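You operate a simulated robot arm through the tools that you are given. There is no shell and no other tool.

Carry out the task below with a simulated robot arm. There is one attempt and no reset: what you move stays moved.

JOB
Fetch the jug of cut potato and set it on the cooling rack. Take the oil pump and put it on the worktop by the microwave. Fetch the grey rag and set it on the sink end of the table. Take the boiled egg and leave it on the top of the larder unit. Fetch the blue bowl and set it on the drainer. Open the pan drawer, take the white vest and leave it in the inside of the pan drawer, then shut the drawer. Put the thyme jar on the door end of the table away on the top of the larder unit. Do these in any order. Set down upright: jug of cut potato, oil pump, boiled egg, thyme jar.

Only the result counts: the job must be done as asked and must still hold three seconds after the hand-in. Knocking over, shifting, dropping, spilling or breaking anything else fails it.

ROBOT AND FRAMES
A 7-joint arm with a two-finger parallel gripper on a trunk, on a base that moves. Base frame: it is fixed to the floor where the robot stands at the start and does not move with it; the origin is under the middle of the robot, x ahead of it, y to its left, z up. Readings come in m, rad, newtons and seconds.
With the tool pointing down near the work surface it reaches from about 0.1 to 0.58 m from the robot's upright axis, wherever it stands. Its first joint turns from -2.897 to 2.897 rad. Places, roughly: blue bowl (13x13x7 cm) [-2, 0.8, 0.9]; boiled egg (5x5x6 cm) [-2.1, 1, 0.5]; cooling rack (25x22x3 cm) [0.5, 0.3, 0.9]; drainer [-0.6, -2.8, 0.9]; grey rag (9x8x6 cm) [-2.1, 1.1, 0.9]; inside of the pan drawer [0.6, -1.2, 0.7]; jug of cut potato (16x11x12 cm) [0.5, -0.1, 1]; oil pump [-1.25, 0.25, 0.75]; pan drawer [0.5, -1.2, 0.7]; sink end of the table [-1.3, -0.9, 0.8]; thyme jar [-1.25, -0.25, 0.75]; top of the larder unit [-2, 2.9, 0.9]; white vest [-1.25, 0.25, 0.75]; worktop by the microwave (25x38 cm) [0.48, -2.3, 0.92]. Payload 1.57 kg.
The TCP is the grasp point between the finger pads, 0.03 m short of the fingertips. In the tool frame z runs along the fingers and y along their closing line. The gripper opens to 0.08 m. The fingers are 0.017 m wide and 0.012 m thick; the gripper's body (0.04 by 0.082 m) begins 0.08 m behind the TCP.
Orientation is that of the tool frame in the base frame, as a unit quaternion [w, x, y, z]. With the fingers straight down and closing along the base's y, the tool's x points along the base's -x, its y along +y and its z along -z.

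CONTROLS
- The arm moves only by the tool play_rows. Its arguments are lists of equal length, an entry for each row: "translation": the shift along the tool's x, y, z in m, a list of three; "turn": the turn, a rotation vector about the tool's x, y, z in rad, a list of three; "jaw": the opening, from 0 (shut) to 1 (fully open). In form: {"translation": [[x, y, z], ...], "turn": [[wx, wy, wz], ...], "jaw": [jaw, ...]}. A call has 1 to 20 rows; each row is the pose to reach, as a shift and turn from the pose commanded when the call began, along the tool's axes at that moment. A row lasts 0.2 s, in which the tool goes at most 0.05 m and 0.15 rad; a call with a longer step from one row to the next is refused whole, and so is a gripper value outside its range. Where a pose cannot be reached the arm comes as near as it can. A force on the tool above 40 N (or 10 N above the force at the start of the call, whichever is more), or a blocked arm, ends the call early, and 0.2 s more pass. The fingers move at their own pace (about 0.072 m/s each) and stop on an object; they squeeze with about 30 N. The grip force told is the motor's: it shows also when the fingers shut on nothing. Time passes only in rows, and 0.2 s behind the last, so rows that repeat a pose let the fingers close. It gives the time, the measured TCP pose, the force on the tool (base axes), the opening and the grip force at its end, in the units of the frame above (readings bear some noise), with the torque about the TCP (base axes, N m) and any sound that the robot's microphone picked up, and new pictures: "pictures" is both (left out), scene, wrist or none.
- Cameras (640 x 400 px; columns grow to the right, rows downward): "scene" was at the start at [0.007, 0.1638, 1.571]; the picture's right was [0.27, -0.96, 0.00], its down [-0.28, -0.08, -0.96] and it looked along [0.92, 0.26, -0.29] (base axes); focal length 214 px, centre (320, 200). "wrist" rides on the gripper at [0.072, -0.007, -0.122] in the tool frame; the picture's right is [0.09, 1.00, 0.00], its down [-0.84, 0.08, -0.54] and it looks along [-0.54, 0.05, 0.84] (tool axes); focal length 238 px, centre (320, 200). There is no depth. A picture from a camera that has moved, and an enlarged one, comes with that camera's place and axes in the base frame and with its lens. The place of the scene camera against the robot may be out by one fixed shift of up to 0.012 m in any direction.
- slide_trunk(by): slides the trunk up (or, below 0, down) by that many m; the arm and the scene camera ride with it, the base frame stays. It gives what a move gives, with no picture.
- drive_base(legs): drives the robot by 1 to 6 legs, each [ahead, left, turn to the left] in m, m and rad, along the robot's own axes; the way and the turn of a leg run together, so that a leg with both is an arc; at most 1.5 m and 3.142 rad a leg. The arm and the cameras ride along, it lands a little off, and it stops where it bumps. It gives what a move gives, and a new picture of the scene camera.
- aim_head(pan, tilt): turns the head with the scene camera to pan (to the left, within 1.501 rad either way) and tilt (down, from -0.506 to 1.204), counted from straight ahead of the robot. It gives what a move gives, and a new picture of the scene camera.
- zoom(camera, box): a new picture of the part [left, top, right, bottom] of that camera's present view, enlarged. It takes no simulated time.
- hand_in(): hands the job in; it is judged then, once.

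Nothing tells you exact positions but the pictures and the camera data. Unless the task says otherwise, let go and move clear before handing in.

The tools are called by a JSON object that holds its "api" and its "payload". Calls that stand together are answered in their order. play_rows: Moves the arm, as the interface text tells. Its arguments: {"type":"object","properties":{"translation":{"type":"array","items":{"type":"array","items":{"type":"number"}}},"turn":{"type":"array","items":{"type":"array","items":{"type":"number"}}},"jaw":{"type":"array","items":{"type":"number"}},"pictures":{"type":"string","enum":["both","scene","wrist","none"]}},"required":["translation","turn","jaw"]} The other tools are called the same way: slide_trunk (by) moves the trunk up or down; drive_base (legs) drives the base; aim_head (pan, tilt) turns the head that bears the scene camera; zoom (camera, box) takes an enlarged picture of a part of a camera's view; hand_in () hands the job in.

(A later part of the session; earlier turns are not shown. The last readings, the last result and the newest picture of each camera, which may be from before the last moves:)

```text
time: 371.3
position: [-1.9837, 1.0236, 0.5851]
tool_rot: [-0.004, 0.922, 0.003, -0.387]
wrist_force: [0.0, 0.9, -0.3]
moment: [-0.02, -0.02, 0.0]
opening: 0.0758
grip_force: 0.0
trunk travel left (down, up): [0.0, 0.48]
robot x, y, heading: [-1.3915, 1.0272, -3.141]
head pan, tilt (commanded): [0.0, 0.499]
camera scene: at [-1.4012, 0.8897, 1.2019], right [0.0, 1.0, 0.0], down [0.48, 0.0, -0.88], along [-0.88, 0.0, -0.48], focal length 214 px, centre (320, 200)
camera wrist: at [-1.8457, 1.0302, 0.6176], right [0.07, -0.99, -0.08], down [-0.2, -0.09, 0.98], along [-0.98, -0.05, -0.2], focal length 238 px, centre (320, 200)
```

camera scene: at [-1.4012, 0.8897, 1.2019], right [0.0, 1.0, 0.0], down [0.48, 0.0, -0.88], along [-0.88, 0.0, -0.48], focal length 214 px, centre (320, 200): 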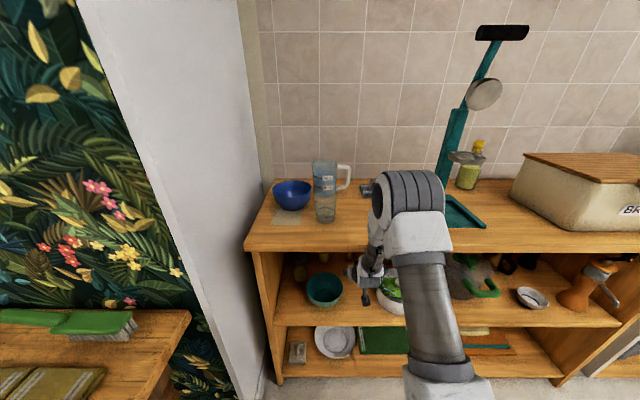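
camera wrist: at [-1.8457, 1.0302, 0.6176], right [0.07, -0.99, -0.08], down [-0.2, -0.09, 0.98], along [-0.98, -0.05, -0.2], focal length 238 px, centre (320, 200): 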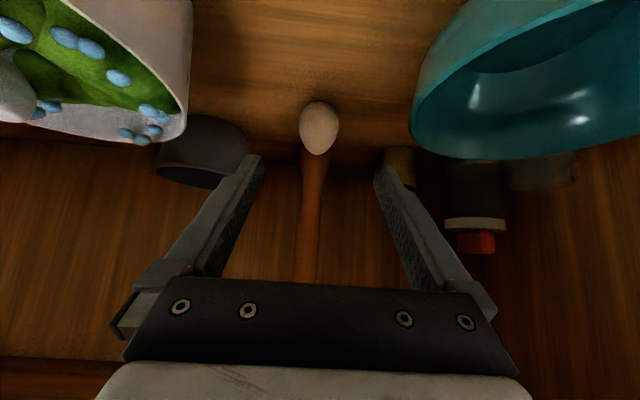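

The egg is centred between the fingers with clear gaps to both bowls. I'll advance and close gently.

{"api": "play_rows", "payload": {"translation": [[-0.001, -0.001, 0.03], [-0.002, -0.002, 0.06], [-0.003, -0.002, 0.09], [-0.0039, -0.002, 0.11], [-0.0039, -0.002, 0.1255], [-0.0039, -0.002, 0.1255]], "turn": [[0, 0, 0], [0, 0, 0], [0, 0, 0], [0, 0, 0], [0, 0, 0], [0, 0, 0]], "jaw": [0.95, 0.95, 0.95, 0.95, 0.95, 0.95]}}

```text
time: 372.7
position: [-2.0239, 1.0316, 0.4967]
tool_rot: [-0.003, 0.923, -0.003, -0.384]
wrist_force: [19.9, 0.0, 77.0]
moment: [-2.93, 0.64, 0.23]
opening: 0.0745
grip_force: 0.2
trunk travel left (down, up): [0.0, 0.48]
robot x, y, heading: [-1.3492, 1.0354, -3.138]
head pan, tilt (commanded): [0.0, 0.499]
stopped in row 6: the force on the tool passed its limit at 111 N (the readings are from after the stop); the commanded pose is now the measured one
camera scene: at [-1.3546, 0.8903, 1.2021], right [0.0, 1.0, 0.0], down [0.47, 0.0, -0.88], along [-0.88, 0.0, -0.47], focal length 214 px, centre (320, 200)
camera wrist: at [-1.886, 1.0366, 0.5315], right [0.06, -1.0, -0.07], down [-0.21, -0.08, 0.98], along [-0.98, -0.04, -0.21], focal length 238 px, centre (320, 200)
```

scene: 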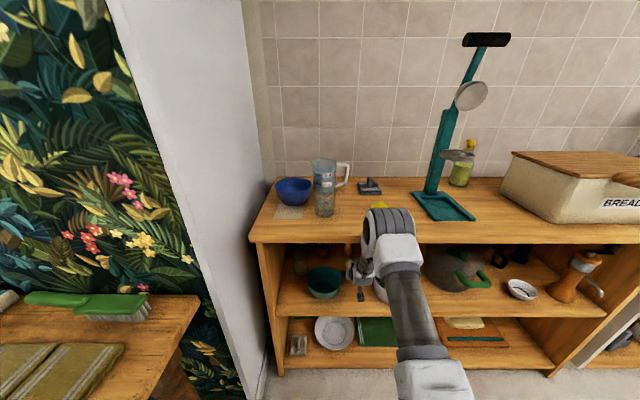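
wrist: 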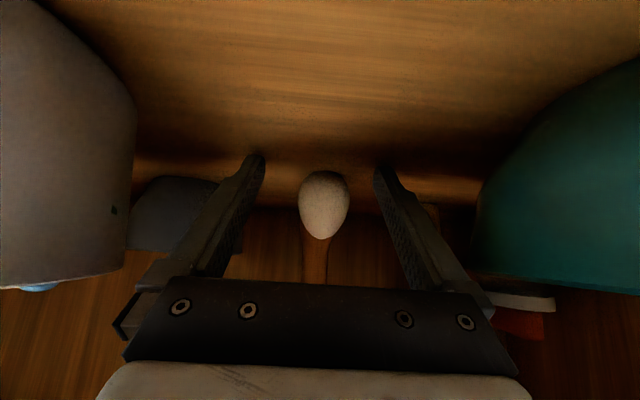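

A fingertip pressed onto the shelf (z≈0.47) and the base slid back ~4 cm; the egg looks untouched. I'll raise the tool a little to relieve the force.

{"api": "play_rows", "payload": {"translation": [[-0.0043, 0, -0.0042], [-0.0086, 0, -0.0084], [-0.0143, 0, -0.0139], [-0.0143, 0, -0.0139]], "turn": [[0, 0, 0], [0, 0, 0], [0, 0, 0], [0, 0, 0]], "jaw": [0.95, 0.95, 0.95, 0.95]}}

```text
time: 373.4
position: [-2.0204, 1.0302, 0.4962]
tool_rot: [-0.004, 0.923, -0.008, -0.386]
wrist_force: [-11.8, -0.1, 41.5]
moment: [-1.63, 0.98, -0.65]
opening: 0.0755
grip_force: 0.0
trunk travel left (down, up): [0.0, 0.48]
robot x, y, heading: [-1.3489, 1.0337, -3.138]
head pan, tilt (commanded): [0.0, 0.499]
stopped in row 3: the force on the tool passed its limit at 95 N (the readings are from after the stop); the commanded pose is now the measured one
camera scene: at [-1.3604, 0.89, 1.2023], right [0.0, 1.0, 0.0], down [0.47, 0.0, -0.88], along [-0.88, 0.0, -0.47], focal length 214 px, centre (320, 200)
camera wrist: at [-1.8837, 1.0364, 0.5312], right [0.05, -1.0, -0.07], down [-0.2, -0.08, 0.98], along [-0.98, -0.03, -0.21], focal length 238 px, centre (320, 200)
```

scene: 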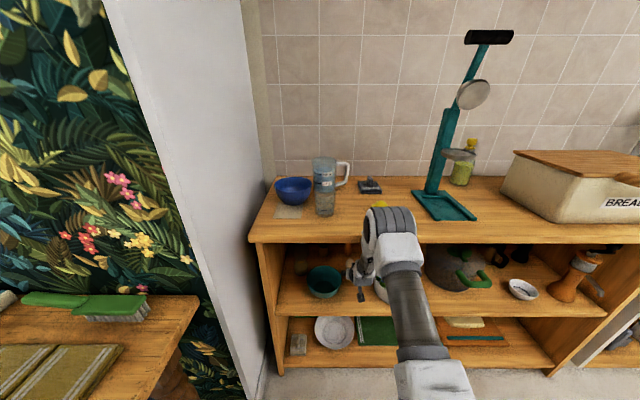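
wrist: 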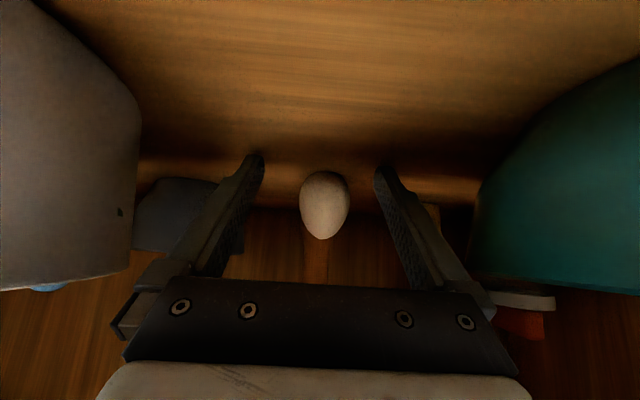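

The left fingertip still rests hard on the shelf. I'll raise the trunk slightly to free it.

{"api": "slide_trunk", "payload": {"by": 0.02}}

{"api": "play_rows", "payload": {"translation": [[0, 0, 0]], "turn": [[0, 0, 0]], "jaw": [0.95]}}

```text
time: 373.7
position: [-2.0202, 1.0322, 0.497]
tool_rot: [-0.004, 0.923, -0.008, -0.386]
wrist_force: [14.1, -1.5, 42.5]
moment: [-0.33, 0.29, -0.52]
opening: 0.0758
grip_force: 0.0
trunk travel left (down, up): [-0.004, 0.476]
robot x, y, heading: [-1.3506, 1.0301, -3.141]
head pan, tilt (commanded): [0.0, 0.499]
stopped: the force on the tool passed its limit at 61 N (the readings are from after the stop); the commanded pose is now the measured one
```

```text
time: 374.2
position: [-2.019, 1.0317, 0.4986]
tool_rot: [-0.003, 0.923, -0.007, -0.384]
wrist_force: [18.5, -1.0, 28.1]
moment: [-0.17, -0.09, -0.08]
opening: 0.0761
grip_force: 0.0
trunk travel left (down, up): [-0.004, 0.476]
robot x, y, heading: [-1.3487, 1.0278, -3.138]
head pan, tilt (commanded): [0.0, 0.499]
stopped in row 1: the force on the tool passed its limit at 56 N (the readings are from after the stop); the commanded pose is now the measured one
camera scene: at [-1.362, 0.8899, 1.2064], right [0.0, 1.0, 0.0], down [0.48, 0.0, -0.88], along [-0.88, 0.0, -0.48], focal length 214 px, centre (320, 200)
camera wrist: at [-1.8817, 1.0363, 0.5311], right [0.05, -1.0, -0.07], down [-0.2, -0.07, 0.98], along [-0.98, -0.03, -0.21], focal length 238 px, centre (320, 200)
```

scene: 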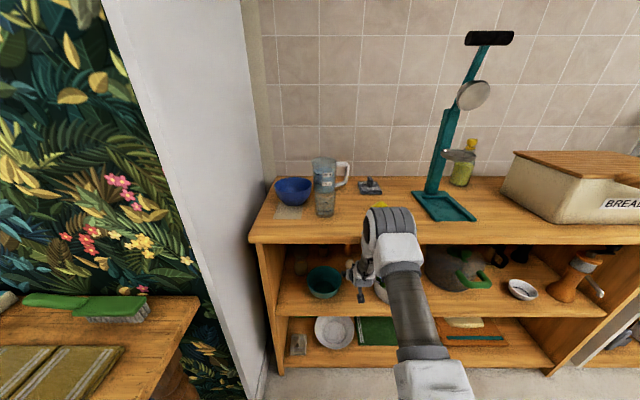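
wrist: 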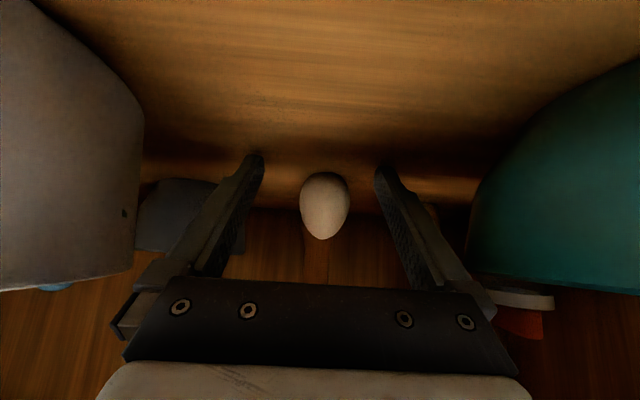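

The base is still pushing forward against the jammed fingertips. I'll drive the base back slightly to release it.

{"api": "drive_base", "payload": {"legs": [[-0.04, 0, 0]]}}

{"api": "zoom", "payload": {"camera": "wrist", "box": [0, 0, 640, 400]}}

```text
time: 375.1
position: [-1.9805, 1.0312, 0.4972]
tool_rot: [-0.003, 0.923, -0.007, -0.385]
wrist_force: [11.9, -0.3, 32.0]
moment: [-0.29, 0.21, -0.21]
opening: 0.0761
grip_force: 0.3
trunk travel left (down, up): [-0.004, 0.476]
robot x, y, heading: [-1.3131, 1.0286, -3.138]
head pan, tilt (commanded): [0.0, 0.499]
camera scene: at [-1.3233, 0.89, 1.2063], right [0.0, 1.0, 0.0], down [0.48, 0.0, -0.88], along [-0.88, 0.0, -0.48], focal length 214 px, centre (320, 200)
```

scene: 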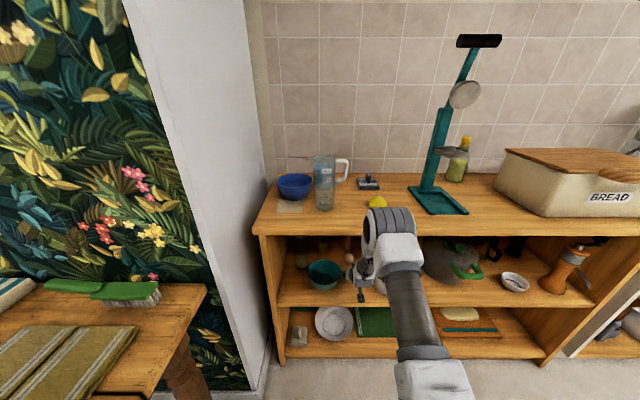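

```text
1.00 times, centred on (320, 200) of wrist (not enlarged: the box is as wide or as high as the picture)
camera zoom: at [-1.8434, 1.0364, 0.5311], right [0.05, -1.0, -0.07], down [-0.2, -0.07, 0.98], along [-0.98, -0.03, -0.21], focal length 238 px, centre (320, 200)
```

zoom: 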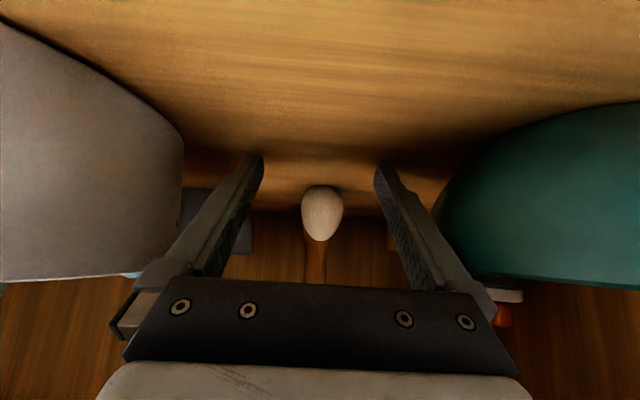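

Still 32 N of vertical load. Now I'll raise the trunk 4 cm.

{"api": "slide_trunk", "payload": {"by": 0.04}}

```text
time: 376.0
position: [-1.9824, 1.032, 0.5348]
tool_rot: [-0.002, 0.923, -0.007, -0.384]
wrist_force: [0.4, -0.2, -0.4]
moment: [0.01, 0.02, 0.03]
opening: 0.0759
grip_force: 0.0
trunk travel left (down, up): [-0.044, 0.436]
robot x, y, heading: [-1.3093, 1.0334, -3.139]
head pan, tilt (commanded): [0.0, 0.499]
```

Freed, with the egg undisturbed. The shelf is at z≈0.47, so I'll stay higher: drive forward ~7.5 cm with fingers straddling the egg, then lower slightly using the trunk.

{"api": "drive_base", "payload": {"legs": [[0.075, 0, 0]]}}

{"api": "zoom", "payload": {"camera": "wrist", "box": [0, 0, 640, 400]}}

```text
time: 376.9
position: [-1.9961, 1.0325, 0.5235]
tool_rot: [-0.004, 0.93, -0.009, -0.368]
wrist_force: [-0.7, -0.2, -0.1]
moment: [0.01, -0.05, -0.01]
opening: 0.0761
grip_force: 0.0
trunk travel left (down, up): [-0.044, 0.436]
robot x, y, heading: [-1.3459, 1.0284, -3.139]
head pan, tilt (commanded): [0.0, 0.499]
stopped in leg 1: the robot was blocked; the commanded pose is now the measured one
camera scene: at [-1.3558, 0.8899, 1.2456], right [0.0, 1.0, 0.0], down [0.48, 0.0, -0.88], along [-0.88, 0.0, -0.48], focal length 214 px, centre (320, 200)
```

scene: 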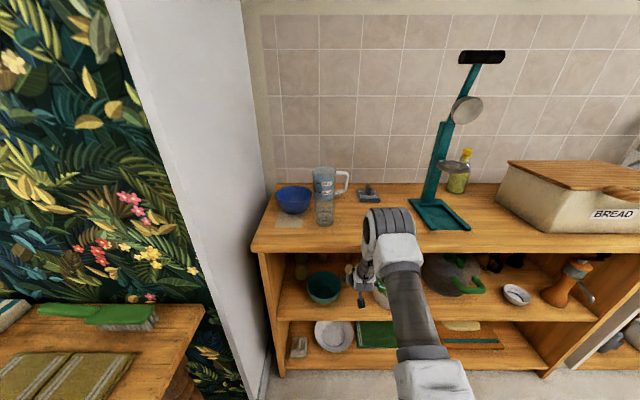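

```text
1.00 times, centred on (320, 200) of wrist (not enlarged: the box is as wide or as high as the picture)
camera zoom: at [-1.8602, 1.0367, 0.5621], right [0.05, -1.0, -0.06], down [-0.24, -0.07, 0.97], along [-0.97, -0.03, -0.24], focal length 238 px, centre (320, 200)
```

zoom: 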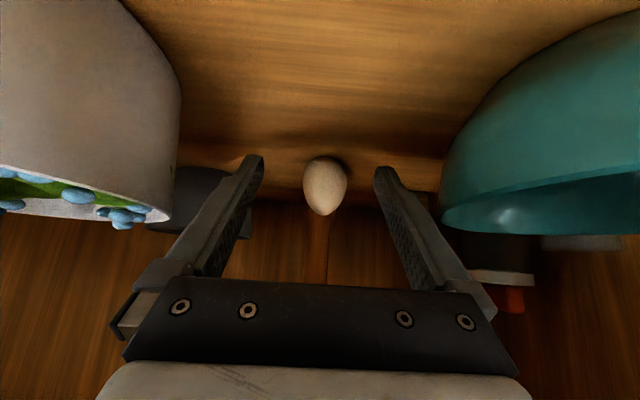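

The forearm was blocked by the top board's front edge — I must stay farther back and stretch the arm more. I'll back up 4.5 cm and raise the tool a bit first.

{"api": "drive_base", "payload": {"legs": [[-0.045, 0, 0]]}}

{"api": "play_rows", "payload": {"translation": [[-0.011, 0.002, -0.011], [-0.021, 0.004, -0.022], [-0.021, 0.004, -0.022]], "turn": [[0, 0, 0], [0, 0, 0], [0, 0, 0]], "jaw": [0.78, 0.78, 0.78]}}

```text
time: 377.9
position: [-1.9536, 1.0321, 0.5239]
tool_rot: [-0.003, 0.93, -0.007, -0.369]
wrist_force: [0.2, -0.4, -0.1]
moment: [-0.02, 0.0, -0.04]
opening: 0.076
grip_force: 0.2
trunk travel left (down, up): [-0.044, 0.436]
robot x, y, heading: [-1.3018, 1.0295, -3.135]
head pan, tilt (commanded): [0.0, 0.499]
camera scene: at [-1.3131, 0.89, 1.2458], right [0.0, 1.0, 0.0], down [0.48, 0.0, -0.88], along [-0.88, 0.0, -0.48], focal length 214 px, centre (320, 200)
```

scene: 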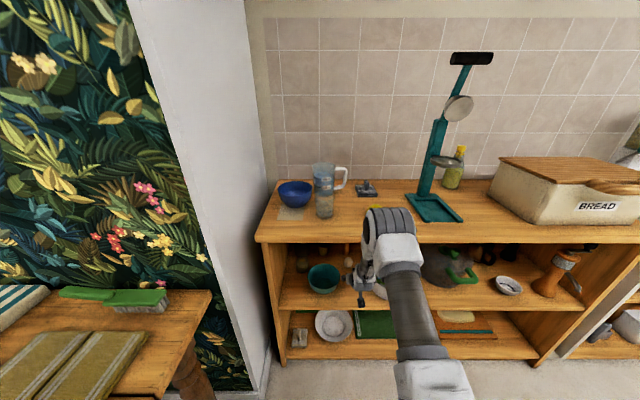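

```text
time: 378.7
position: [-1.9528, 1.0293, 0.5538]
tool_rot: [-0.005, 0.929, -0.008, -0.369]
wrist_force: [-0.5, -0.5, -0.2]
moment: [0.01, 0.04, -0.02]
opening: 0.0625
grip_force: 0.0
trunk travel left (down, up): [-0.044, 0.436]
robot x, y, heading: [-1.2998, 1.0306, -3.141]
head pan, tilt (commanded): [0.0, 0.499]
camera scene: at [-1.313, 0.89, 1.2458], right [0.0, 1.0, 0.0], down [0.48, 0.0, -0.88], along [-0.88, 0.0, -0.48], focal length 214 px, centre (320, 200)
camera wrist: at [-1.8165, 1.0333, 0.5934], right [0.05, -1.0, -0.06], down [-0.24, -0.07, 0.97], along [-0.97, -0.03, -0.24], focal length 238 px, centre (320, 200)
```

scene: 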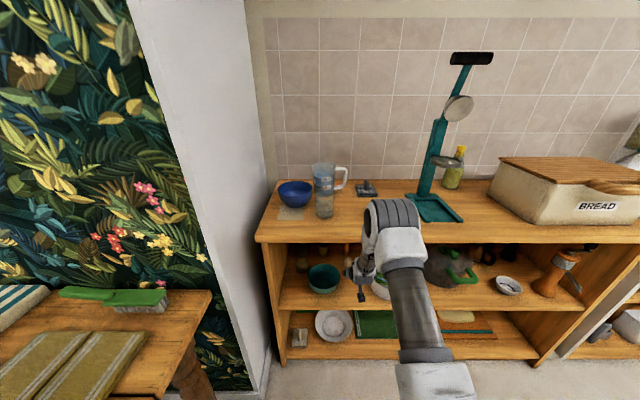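
wrist: 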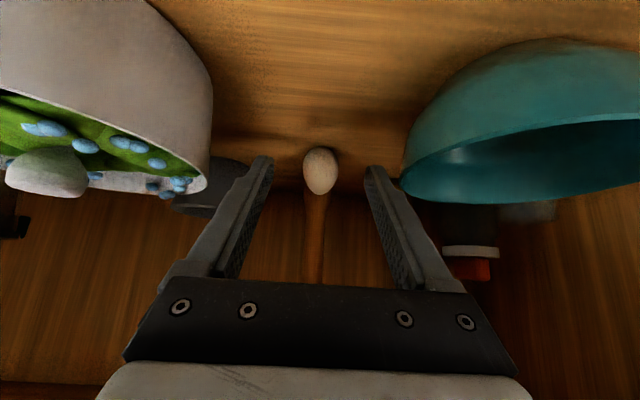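

Egg is centred. I'll lower the trunk the rest of the way, then extend forward horizontally, keeping the fingertips just above the shelf.

{"api": "slide_trunk", "payload": {"by": -0.04}}

{"api": "play_rows", "payload": {"translation": [[-0.015, 0.001, 0.014], [-0.03, 0.002, 0.028], [-0.045, 0.003, 0.042], [-0.055, 0.003, 0.0515]], "turn": [[0, 0, 0], [0, 0, 0], [0, 0, 0], [0, 0, 0]], "jaw": [0.78, 0.78, 0.78, 0.78]}}

```text
time: 379.5
position: [-1.9534, 1.0281, 0.5143]
tool_rot: [-0.003, 0.929, -0.007, -0.37]
wrist_force: [0.6, 0.5, -0.1]
moment: [-0.03, 0.02, -0.03]
opening: 0.0625
grip_force: 0.0
trunk travel left (down, up): [-0.004, 0.476]
robot x, y, heading: [-1.2952, 1.0276, -3.137]
head pan, tilt (commanded): [0.0, 0.499]
```

```text
time: 380.5
position: [-2.0297, 1.0237, 0.5141]
tool_rot: [-0.005, 0.93, -0.009, -0.368]
wrist_force: [-0.6, -0.8, 0.1]
moment: [0.02, -0.01, 0.02]
opening: 0.0621
grip_force: 0.1
trunk travel left (down, up): [-0.004, 0.476]
robot x, y, heading: [-1.3014, 1.0304, -3.137]
head pan, tilt (commanded): [0.0, 0.499]
camera scene: at [-1.313, 0.89, 1.2058], right [0.0, 1.0, 0.0], down [0.48, 0.0, -0.88], along [-0.88, 0.0, -0.48], focal length 214 px, centre (320, 200)
camera wrist: at [-1.8929, 1.0295, 0.5532], right [0.05, -1.0, -0.06], down [-0.24, -0.07, 0.97], along [-0.97, -0.03, -0.24], focal length 238 px, centre (320, 200)
```

scene: 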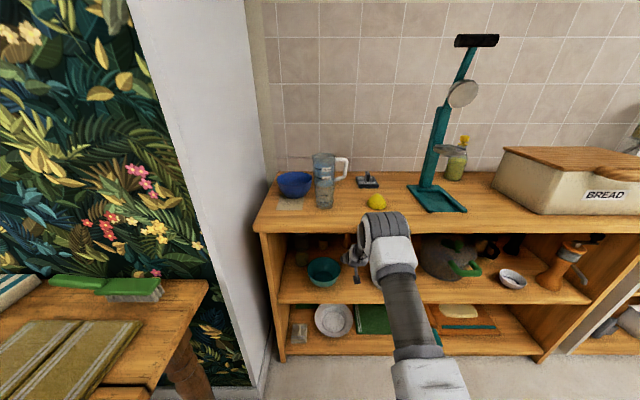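
wrist: 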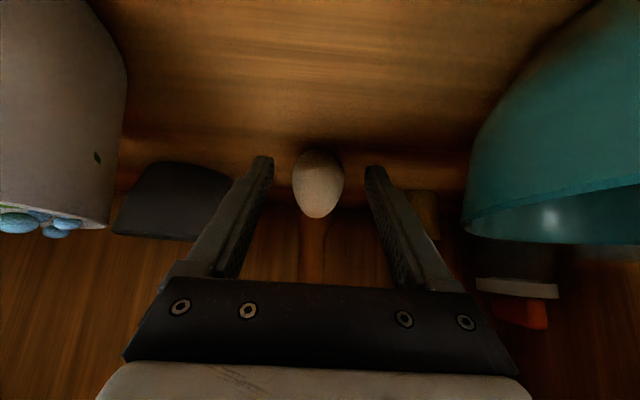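

Aligned with the egg in the middle of the fingers. I'll advance the last 4 cm.

{"api": "play_rows", "payload": {"translation": [[-0.009, 0, 0.011], [-0.017, 0, 0.0215], [-0.0251, 0, 0.0318], [-0.0251, 0, 0.0318]], "turn": [[0, 0, 0], [0, 0, 0], [0, 0, 0], [0, 0, 0]], "jaw": [0.78, 0.78, 0.78, 0.78]}}

```text
time: 381.5
position: [-2.0602, 1.0233, 0.5054]
tool_rot: [-0.003, 0.931, -0.006, -0.366]
wrist_force: [0.1, -0.4, -0.1]
moment: [0.01, -0.01, 0.02]
opening: 0.0623
grip_force: 0.1
trunk travel left (down, up): [-0.004, 0.476]
robot x, y, heading: [-1.2986, 1.0315, -3.141]
head pan, tilt (commanded): [0.0, 0.499]
camera scene: at [-1.3043, 0.8891, 1.2052], right [0.0, 1.0, 0.0], down [0.47, 0.0, -0.88], along [-0.88, 0.0, -0.47], focal length 214 px, centre (320, 200)
camera wrist: at [-1.9231, 1.0299, 0.5459], right [0.05, -1.0, -0.06], down [-0.25, -0.08, 0.97], along [-0.97, -0.04, -0.25], focal length 238 px, centre (320, 200)
```

scene: 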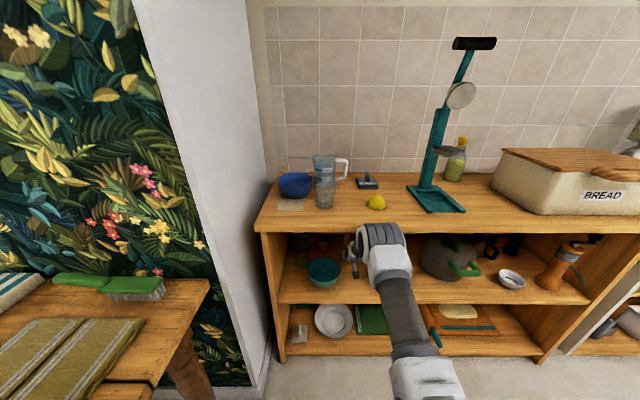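
wrist: 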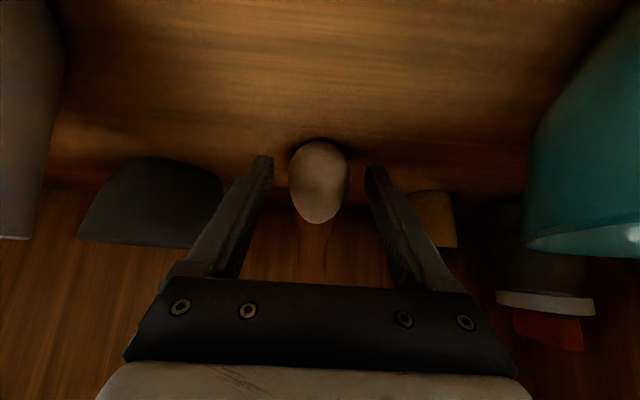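

The egg is between the pads. Closing.

{"api": "play_rows", "payload": {"translation": [[0, 0, 0], [0, 0, 0], [0, 0, 0], [0, 0, 0], [0, 0, 0]], "turn": [[0, 0, 0], [0, 0, 0], [0, 0, 0], [0, 0, 0], [0, 0, 0]], "jaw": [0.6, 0.45, 0.35, 0.35, 0.35]}}

```text
time: 382.7
position: [-2.06, 1.0259, 0.5056]
tool_rot: [-0.004, 0.932, -0.007, -0.363]
wrist_force: [5.7, -4.9, 22.2]
moment: [-0.15, 0.2, 0.07]
opening: 0.0411
grip_force: 30.5
trunk travel left (down, up): [-0.004, 0.476]
robot x, y, heading: [-1.2999, 1.034, -3.134]
head pan, tilt (commanded): [0.0, 0.499]
camera scene: at [-1.3046, 0.8888, 1.2055], right [0.0, 1.0, 0.0], down [0.47, 0.0, -0.88], along [-0.88, 0.0, -0.47], focal length 214 px, centre (320, 200)
camera wrist: at [-1.923, 1.0302, 0.5453], right [0.05, -1.0, -0.06], down [-0.25, -0.08, 0.97], along [-0.97, -0.03, -0.25], focal length 238 px, centre (320, 200)
```

scene: 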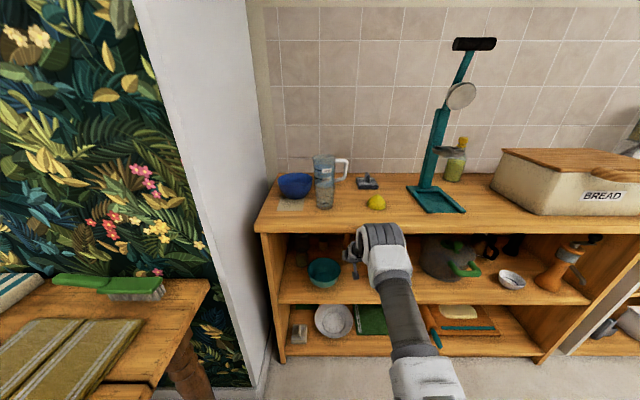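
wrist: 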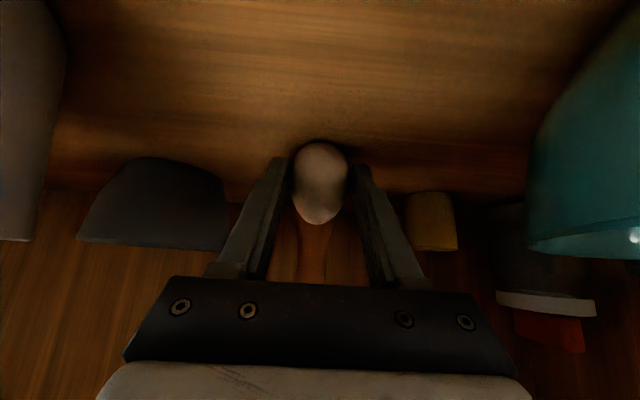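

The egg is gripped (41 mm). I'll lift using the trunk.

{"api": "slide_trunk", "payload": {"by": 0.04}}

{"api": "zoom", "payload": {"camera": "wrist", "box": [0, 0, 640, 400]}}

```text
time: 383.3
position: [-2.0487, 1.0267, 0.4986]
tool_rot: [-0.004, 0.936, -0.009, -0.353]
wrist_force: [12.7, 4.6, 56.3]
moment: [0.03, 0.42, -0.49]
opening: 0.0409
grip_force: 29.8
trunk travel left (down, up): [-0.022, 0.458]
robot x, y, heading: [-1.2981, 1.0315, -3.138]
head pan, tilt (commanded): [0.0, 0.499]
stopped: the force on the tool passed its limit at 62 N (the readings are from after the stop); the commanded pose is now the measured one
```

```text
1.00 times, centred on (320, 200) of wrist (not enlarged: the box is as wide or as high as the picture)
camera zoom: at [-1.9133, 1.0301, 0.5417], right [0.05, -1.0, -0.06], down [-0.27, -0.07, 0.96], along [-0.96, -0.03, -0.28], focal length 238 px, centre (320, 200)
```

zoom: 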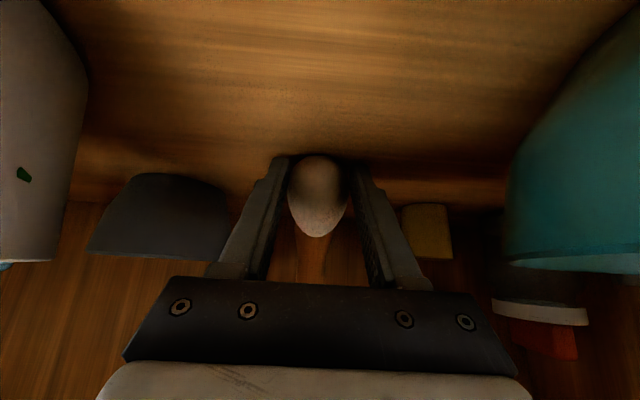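

Raising the trunk made the tip dip — part of the wrist is caught under the top board. I'll undo that, then pitch the tool up a little (lowering the wrist) before lifting.

{"api": "slide_trunk", "payload": {"by": -0.02}}

{"api": "play_rows", "payload": {"translation": [[0, 0, 0]], "turn": [[0, 0, 0]], "jaw": [0.35]}}

{"api": "zoom", "payload": {"camera": "scene", "box": [240, 160, 520, 360]}}

```text
time: 383.8
position: [-2.0607, 1.0256, 0.4978]
tool_rot: [-0.003, 0.93, -0.008, -0.366]
wrist_force: [-3.3, -0.5, 11.2]
moment: [0.16, 0.23, 0.01]
opening: 0.0405
grip_force: 30.1
trunk travel left (down, up): [-0.007, 0.473]
robot x, y, heading: [-1.2996, 1.0323, -3.135]
head pan, tilt (commanded): [0.0, 0.499]
stopped: the force on the tool passed its limit at 116 N (the readings are from after the stop); the commanded pose is now the measured one
```

```text
time: 384.2
position: [-2.0605, 1.0255, 0.4989]
tool_rot: [-0.003, 0.931, -0.008, -0.366]
wrist_force: [-8.4, 0.2, 18.0]
moment: [0.16, 0.47, 0.09]
opening: 0.0406
grip_force: 29.7
trunk travel left (down, up): [-0.007, 0.473]
robot x, y, heading: [-1.2987, 1.0295, -3.137]
head pan, tilt (commanded): [0.0, 0.499]
camera scene: at [-1.3113, 0.89, 1.2087], right [0.0, 1.0, 0.0], down [0.48, 0.0, -0.88], along [-0.88, 0.0, -0.48], focal length 214 px, centre (320, 200)
camera wrist: at [-1.9245, 1.0308, 0.5376], right [0.05, -1.0, -0.06], down [-0.25, -0.07, 0.97], along [-0.97, -0.03, -0.25], focal length 238 px, centre (320, 200)
```

scene: 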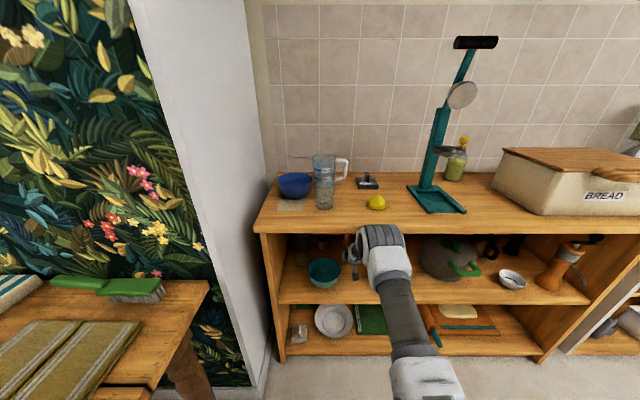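
wrist: 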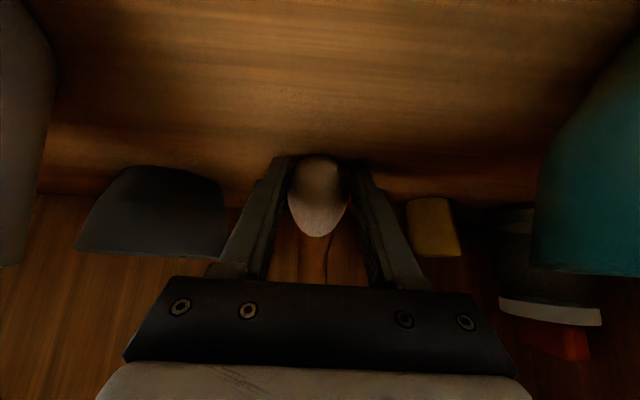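

```text
2.00 times, centred on (380, 260) of scene
camera zoom: at [-1.3113, 0.89, 1.2087], right [0.0, 1.0, 0.0], down [0.48, 0.0, -0.88], along [-0.88, 0.0, -0.48], focal length 429 px, centre (200, 80)
```

zoom: 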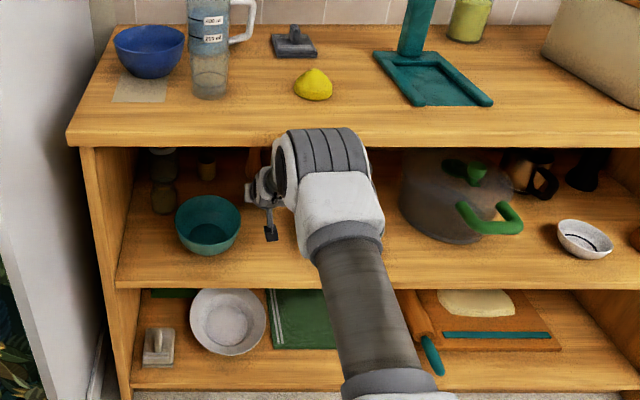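

The forearm leans against the top board's front edge, so lifting must go together with backing out. I'll retract the tool diagonally up and back in small steps.

{"api": "play_rows", "payload": {"translation": [[0.0009, 0, -0.0049], [0.0032, 0, -0.0112], [0.0079, 0, -0.0209], [0.0118, 0, -0.0314]], "turn": [[0, 0, 0], [0, 0, 0], [0, 0, 0], [0, 0, 0]], "jaw": [0.35, 0.35, 0.35, 0.35]}}

```text
time: 385.2
position: [-2.0279, 1.0258, 0.507]
tool_rot: [-0.003, 0.933, -0.008, -0.359]
wrist_force: [0.0, 0.3, -0.6]
moment: [-0.01, -0.01, 0.01]
opening: 0.0405
grip_force: 30.1
trunk travel left (down, up): [-0.007, 0.473]
robot x, y, heading: [-1.2996, 1.0325, -3.137]
head pan, tilt (commanded): [0.0, 0.499]
camera scene: at [-1.3124, 0.89, 1.2084], right [0.0, 1.0, 0.0], down [0.48, 0.0, -0.88], along [-0.88, 0.0, -0.48], focal length 214 px, centre (320, 200)
camera wrist: at [-1.8911, 1.0307, 0.5491], right [0.05, -1.0, -0.06], down [-0.26, -0.07, 0.96], along [-0.96, -0.03, -0.26], focal length 238 px, centre (320, 200)
```

scene: 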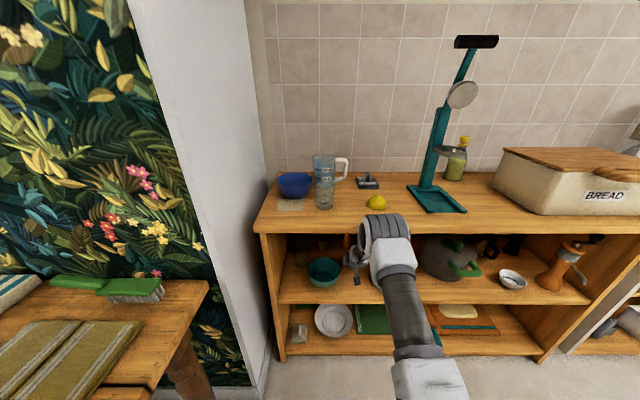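
wrist: 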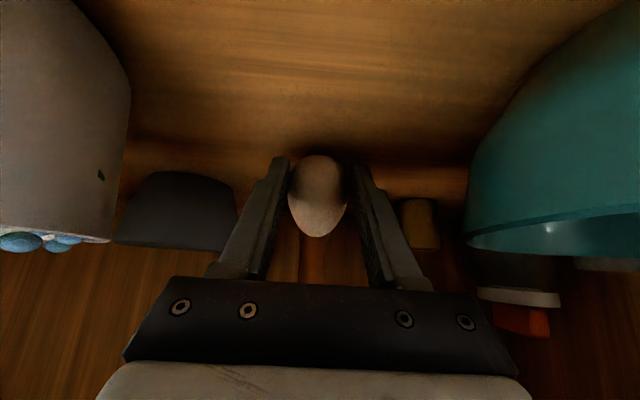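

The egg is lifted free now. I'll raise a touch more and back the base straight out.

{"api": "play_rows", "payload": {"translation": [[0.003, 0, -0.012], [0.0044, 0, -0.025], [0.0044, 0, -0.025]], "turn": [[0, 0, 0], [0, 0, 0], [0, 0, 0]], "jaw": [0.35, 0.35, 0.35], "pictures": "none"}}

{"api": "drive_base", "payload": {"legs": [[-0.35, 0, 0]]}}

{"api": "zoom", "payload": {"camera": "wrist", "box": [0, 0, 640, 400]}}

```text
time: 386.0
position: [-2.0086, 1.0256, 0.5232]
tool_rot: [-0.003, 0.932, -0.007, -0.361]
wrist_force: [1.0, 0.6, -1.8]
moment: [-0.04, -0.02, -0.01]
opening: 0.0406
grip_force: 30.5
trunk travel left (down, up): [-0.007, 0.473]
robot x, y, heading: [-1.2985, 1.0298, -3.14]
head pan, tilt (commanded): [0.0, 0.499]
```

```text
time: 388.9
position: [-1.6567, 1.0219, 0.5232]
tool_rot: [-0.002, 0.933, -0.005, -0.36]
wrist_force: [-0.1, -0.3, -1.2]
moment: [-0.01, -0.02, 0.0]
opening: 0.0406
grip_force: 30.1
trunk travel left (down, up): [-0.007, 0.473]
robot x, y, heading: [-0.9472, 1.0362, -3.128]
head pan, tilt (commanded): [0.0, 0.499]
camera scene: at [-0.9602, 0.8925, 1.2085], right [-0.01, 1.0, 0.0], down [0.48, 0.01, -0.88], along [-0.88, -0.01, -0.48], focal length 214 px, centre (320, 200)
```

scene: 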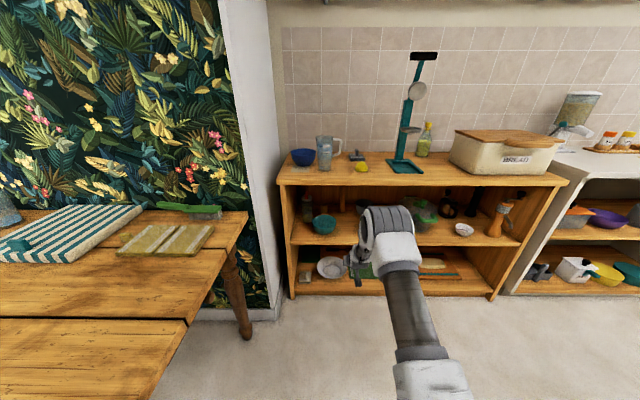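

```text
1.00 times, centred on (320, 200) of wrist (not enlarged: the box is as wide or as high as the picture)
camera zoom: at [-1.5208, 1.0278, 0.5647], right [0.06, -1.0, -0.06], down [-0.26, -0.07, 0.96], along [-0.97, -0.04, -0.26], focal length 238 px, centre (320, 200)
```

zoom: 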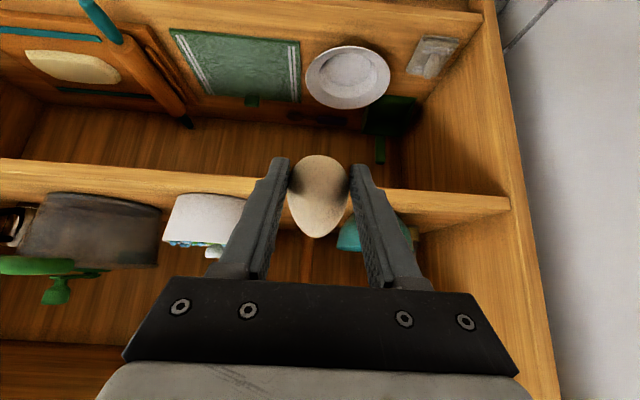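

Egg held upright and clear of the unit. I'll raise the trunk, draw the arm in, and drive to the larder unit.

{"api": "slide_trunk", "payload": {"by": 0.34}}

{"api": "play_rows", "payload": {"translation": [[0.0192, 0, -0.0406], [0.0384, 0, -0.0812], [0.0576, 0, -0.1218], [0.0768, 0, -0.1625], [0.096, 0, -0.2031], [0.1152, 0, -0.2437]], "turn": [[0, 0, 0], [0, 0, 0], [0, 0, 0], [0, 0, 0], [0, 0, 0], [0, 0, 0]], "jaw": [0.35, 0.35, 0.35, 0.35, 0.35, 0.35]}}

```text
time: 392.2
position: [-1.6571, 1.0215, 0.8635]
tool_rot: [-0.002, 0.933, -0.005, -0.36]
wrist_force: [0.3, -0.4, 0.2]
moment: [0.02, -0.03, -0.01]
opening: 0.0404
grip_force: 29.8
trunk travel left (down, up): [-0.347, 0.133]
robot x, y, heading: [-0.9477, 1.0346, -3.128]
head pan, tilt (commanded): [0.0, 0.499]
```

```text
time: 393.6
position: [-1.4063, 1.0207, 0.9688]
tool_rot: [-0.003, 0.932, -0.006, -0.361]
wrist_force: [-0.3, 1.1, -0.9]
moment: [-0.02, -0.01, -0.01]
opening: 0.0405
grip_force: 29.8
trunk travel left (down, up): [-0.347, 0.133]
robot x, y, heading: [-0.95, 1.0331, -3.131]
head pan, tilt (commanded): [0.0, 0.499]
camera scene: at [-0.9602, 0.8925, 1.5485], right [-0.01, 1.0, 0.0], down [0.48, 0.01, -0.88], along [-0.88, -0.01, -0.48], focal length 214 px, centre (320, 200)
camera wrist: at [-1.2704, 1.0273, 1.0106], right [0.06, -1.0, -0.06], down [-0.26, -0.07, 0.96], along [-0.97, -0.04, -0.26], focal length 238 px, centre (320, 200)
```

scene: 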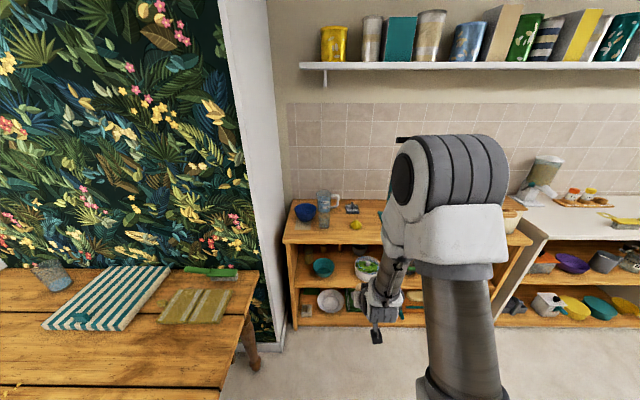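
wrist: 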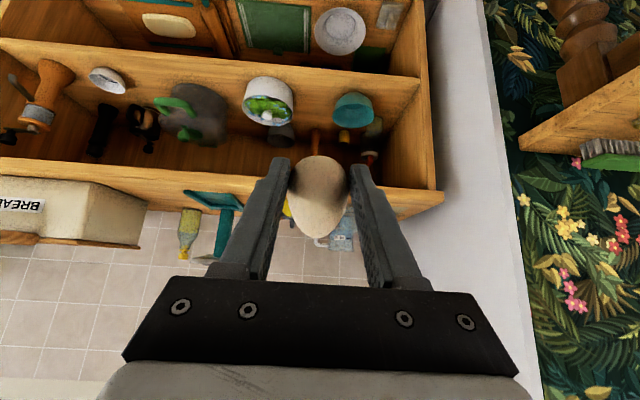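

Holding well. I'll raise the trunk a bit more and strafe along to the larder unit.

{"api": "slide_trunk", "payload": {"by": 0.12}}

{"api": "drive_base", "payload": {"legs": [[0, -1.0, -0.01], [0, -1.02, 0]]}}

{"api": "aim_head", "payload": {"pan": 0.0, "tilt": 0.7}}

```text
time: 395.1
position: [-1.4065, 1.0224, 1.0891]
tool_rot: [-0.002, 0.933, -0.005, -0.361]
wrist_force: [-0.7, 0.1, -0.9]
moment: [0.0, -0.01, 0.01]
opening: 0.0403
grip_force: 29.5
trunk travel left (down, up): [-0.467, 0.013]
robot x, y, heading: [-0.9454, 1.0356, -3.128]
head pan, tilt (commanded): [0.0, 0.499]
```

```text
time: 410.3
position: [-1.4181, 3.0184, 1.0892]
tool_rot: [-0.002, 0.933, -0.005, -0.361]
wrist_force: [-0.9, 0.0, -0.7]
moment: [0.01, -0.03, 0.02]
opening: 0.0391
grip_force: 30.2
trunk travel left (down, up): [-0.467, 0.013]
robot x, y, heading: [-0.9595, 3.0291, -3.128]
head pan, tilt (commanded): [0.0, 0.499]
camera scene: at [-0.9711, 2.8894, 1.6685], right [-0.01, 1.0, 0.0], down [0.48, 0.0, -0.88], along [-0.88, -0.01, -0.48], focal length 214 px, centre (320, 200)
```

scene: 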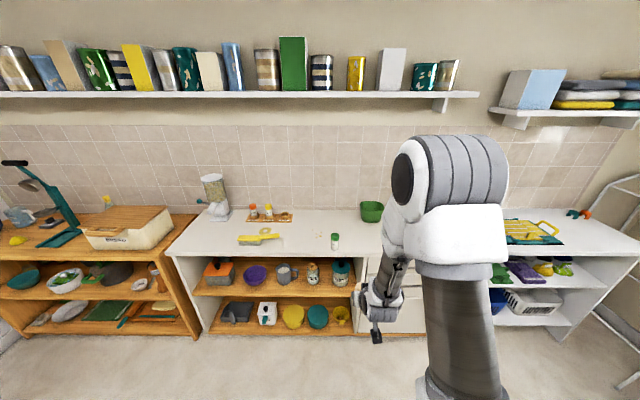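

```text
time: 411.0
position: [-1.4184, 3.0188, 1.089]
tool_rot: [-0.003, 0.933, -0.005, -0.361]
wrist_force: [0.7, 0.2, -0.8]
moment: [-0.01, -0.02, 0.0]
opening: 0.0388
grip_force: 30.1
trunk travel left (down, up): [-0.467, 0.013]
robot x, y, heading: [-0.9596, 3.0315, -3.131]
head pan, tilt (commanded): [0.0, 0.7]
camera scene: at [-0.9651, 2.8894, 1.6509], right [-0.01, 1.0, 0.0], down [0.64, 0.01, -0.77], along [-0.77, -0.01, -0.64], focal length 214 px, centre (320, 200)
```

scene: 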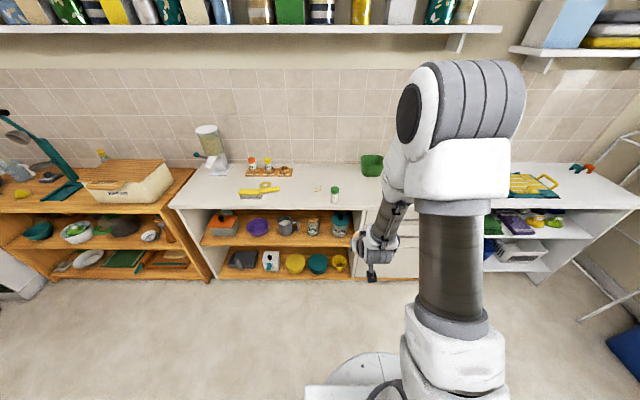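

The grip opening is slowly shrinking, so the egg may be creeping. I'll check it with the wrist camera.

{"api": "zoom", "payload": {"camera": "wrist", "box": [160, 80, 480, 300]}}

```text
1.82 times, centred on (320, 190) of wrist
camera zoom: at [-1.2816, 3.0248, 1.1304], right [0.06, -1.0, -0.06], down [-0.26, -0.07, 0.96], along [-0.97, -0.04, -0.26], focal length 433 px, centre (320, 218)
```

zoom: 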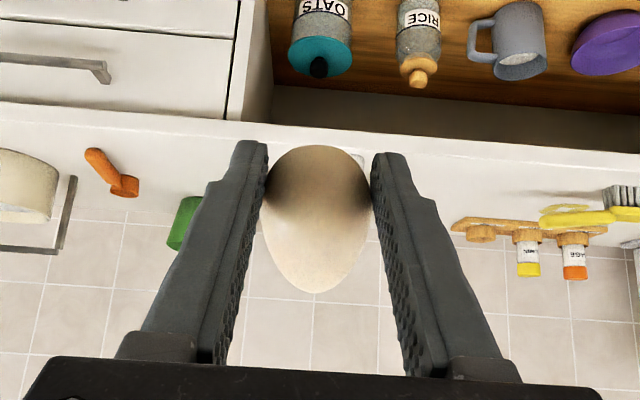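

It is held at its wide lower part and creeping slightly. I'll place it promptly: drive in next to the thyme jar.

{"api": "drive_base", "payload": {"legs": [[0.445, -0.055, 0]]}}

{"api": "zoom", "payload": {"camera": "wrist", "box": [0, 0, 640, 400]}}

```text
time: 414.4
position: [-1.8568, 3.0726, 1.0895]
tool_rot: [-0.004, 0.932, -0.008, -0.361]
wrist_force: [0.2, -0.5, -0.2]
moment: [0.01, -0.06, 0.02]
opening: 0.0381
grip_force: 29.8
trunk travel left (down, up): [-0.467, 0.013]
robot x, y, heading: [-1.3974, 3.0856, -3.136]
head pan, tilt (commanded): [0.0, 0.7]
camera scene: at [-1.4052, 2.9406, 1.6508], right [0.0, 1.0, 0.0], down [0.64, 0.0, -0.76], along [-0.76, 0.0, -0.64], focal length 214 px, centre (320, 200)
```

scene: 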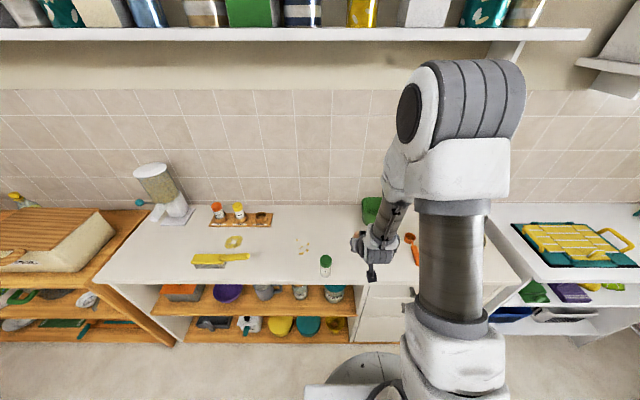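

```text
1.00 times, centred on (320, 200) of wrist (not enlarged: the box is as wide or as high as the picture)
camera zoom: at [-1.721, 3.0776, 1.1304], right [0.05, -1.0, -0.06], down [-0.26, -0.07, 0.96], along [-0.97, -0.03, -0.26], focal length 238 px, centre (320, 200)
```

zoom: 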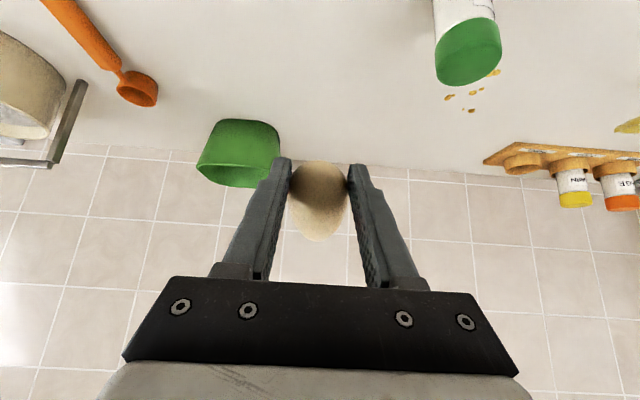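

{"api": "slide_trunk", "payload": {"by": -0.135}}

{"api": "play_rows", "payload": {"translation": [[0.0067, 0, 0.0074], [0.0135, 0, 0.0147], [0.0168, 0, 0.0184], [0.0168, 0, 0.0184]], "turn": [[0, 0, 0], [0, 0, 0], [0, 0, 0], [0, 0, 0]], "jaw": [0.35, 0.35, 0.35, 0.35]}}

```text
time: 416.1
position: [-1.8564, 3.0731, 0.9548]
tool_rot: [-0.003, 0.933, -0.008, -0.361]
wrist_force: [0.6, 0.0, -0.2]
moment: [-0.04, 0.0, 0.01]
opening: 0.0381
grip_force: 30.4
trunk travel left (down, up): [-0.332, 0.148]
robot x, y, heading: [-1.3968, 3.0814, -3.138]
head pan, tilt (commanded): [0.0, 0.7]
```

```text
time: 417.1
position: [-1.856, 3.0741, 0.9277]
tool_rot: [-0.003, 0.932, -0.008, -0.361]
wrist_force: [-0.3, 0.1, -0.5]
moment: [0.01, -0.01, -0.01]
opening: 0.0377
grip_force: 30.3
trunk travel left (down, up): [-0.332, 0.148]
robot x, y, heading: [-1.3981, 3.0805, -3.134]
head pan, tilt (commanded): [0.0, 0.7]
camera scene: at [-1.405, 2.9406, 1.5158], right [0.0, 1.0, 0.0], down [0.64, 0.0, -0.76], along [-0.76, 0.0, -0.64], focal length 214 px, centre (320, 200)
camera wrist: at [-1.7203, 3.0785, 0.9693], right [0.05, -1.0, -0.06], down [-0.26, -0.07, 0.96], along [-0.97, -0.03, -0.26], focal length 238 px, centre (320, 200)
```

scene: 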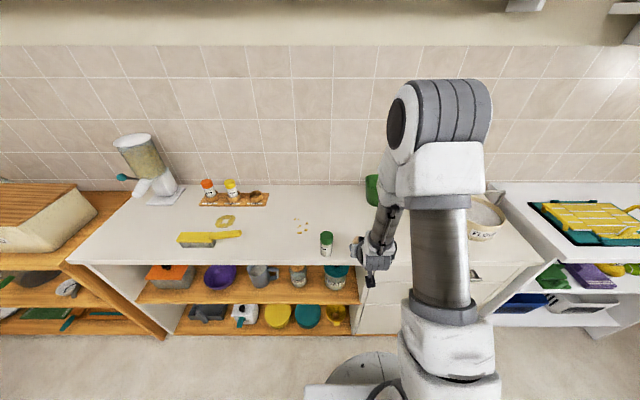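
wrist: 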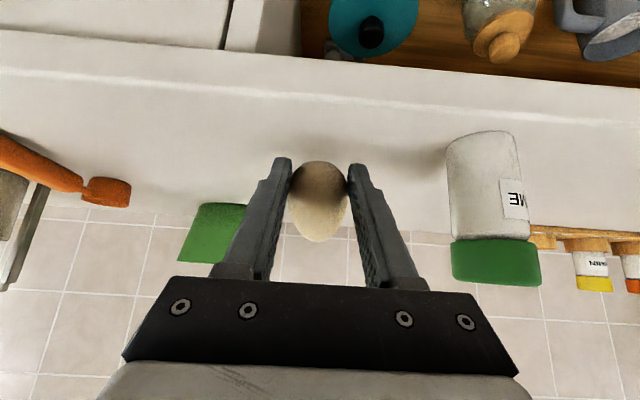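

Close to the surface. Lowering in small steps.

{"api": "play_rows", "payload": {"translation": [[0.0027, 0, 0.003], [0.0054, 0, 0.0059], [0.0054, 0, 0.0059]], "turn": [[0, 0, 0], [0, 0, 0], [0, 0, 0]], "jaw": [0.35, 0.35, 0.35], "pictures": "none"}}

{"api": "zoom", "payload": {"camera": "wrist", "box": [220, 110, 420, 260]}}

```text
time: 417.9
position: [-1.8565, 3.0716, 0.9206]
tool_rot: [-0.004, 0.933, -0.009, -0.36]
wrist_force: [0.0, 0.5, -1.5]
moment: [0.01, -0.02, -0.02]
opening: 0.0381
grip_force: 29.9
trunk travel left (down, up): [-0.332, 0.148]
robot x, y, heading: [-1.3983, 3.0837, -3.136]
head pan, tilt (commanded): [0.0, 0.7]
```

```text
2.67 times, centred on (320, 185) of wrist
camera zoom: at [-1.7199, 3.0772, 0.9618], right [0.05, -1.0, -0.06], down [-0.26, -0.07, 0.96], along [-0.97, -0.03, -0.26], focal length 636 px, centre (320, 240)
```

zoom: 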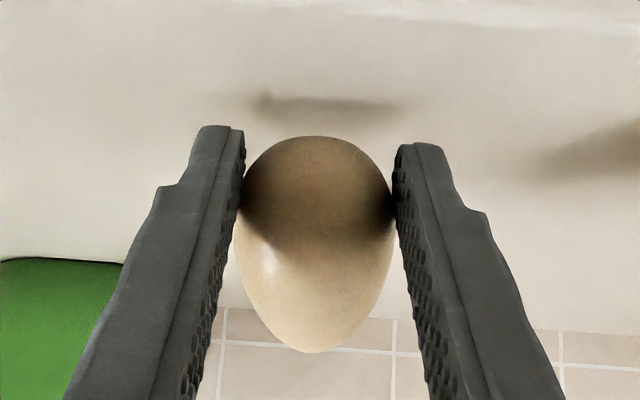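

{"api": "play_rows", "payload": {"translation": [[0.0027, 0, 0.003], [0.0054, 0, 0.0059], [0.0054, 0, 0.0059]], "turn": [[0, 0, 0], [0, 0, 0], [0, 0, 0]], "jaw": [0.35, 0.35, 0.35], "pictures": "none"}}

{"api": "zoom", "payload": {"camera": "wrist", "box": [220, 110, 420, 260]}}

```text
time: 418.6
position: [-1.8559, 3.0727, 0.9126]
tool_rot: [-0.004, 0.933, -0.009, -0.361]
wrist_force: [0.0, -0.2, 0.3]
moment: [0.01, 0.01, 0.0]
opening: 0.0378
grip_force: 30.2
trunk travel left (down, up): [-0.332, 0.148]
robot x, y, heading: [-1.3983, 3.0818, -3.135]
head pan, tilt (commanded): [0.0, 0.7]
```

```text
2.67 times, centred on (320, 185) of wrist
camera zoom: at [-1.7208, 3.0772, 0.9541], right [0.05, -1.0, -0.06], down [-0.26, -0.07, 0.96], along [-0.97, -0.03, -0.26], focal length 636 px, centre (320, 240)
```

zoom: 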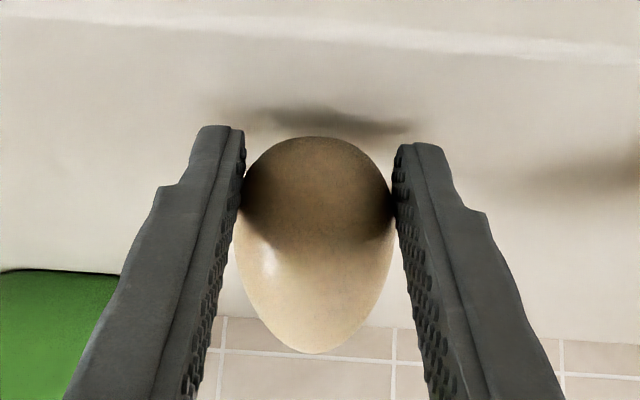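

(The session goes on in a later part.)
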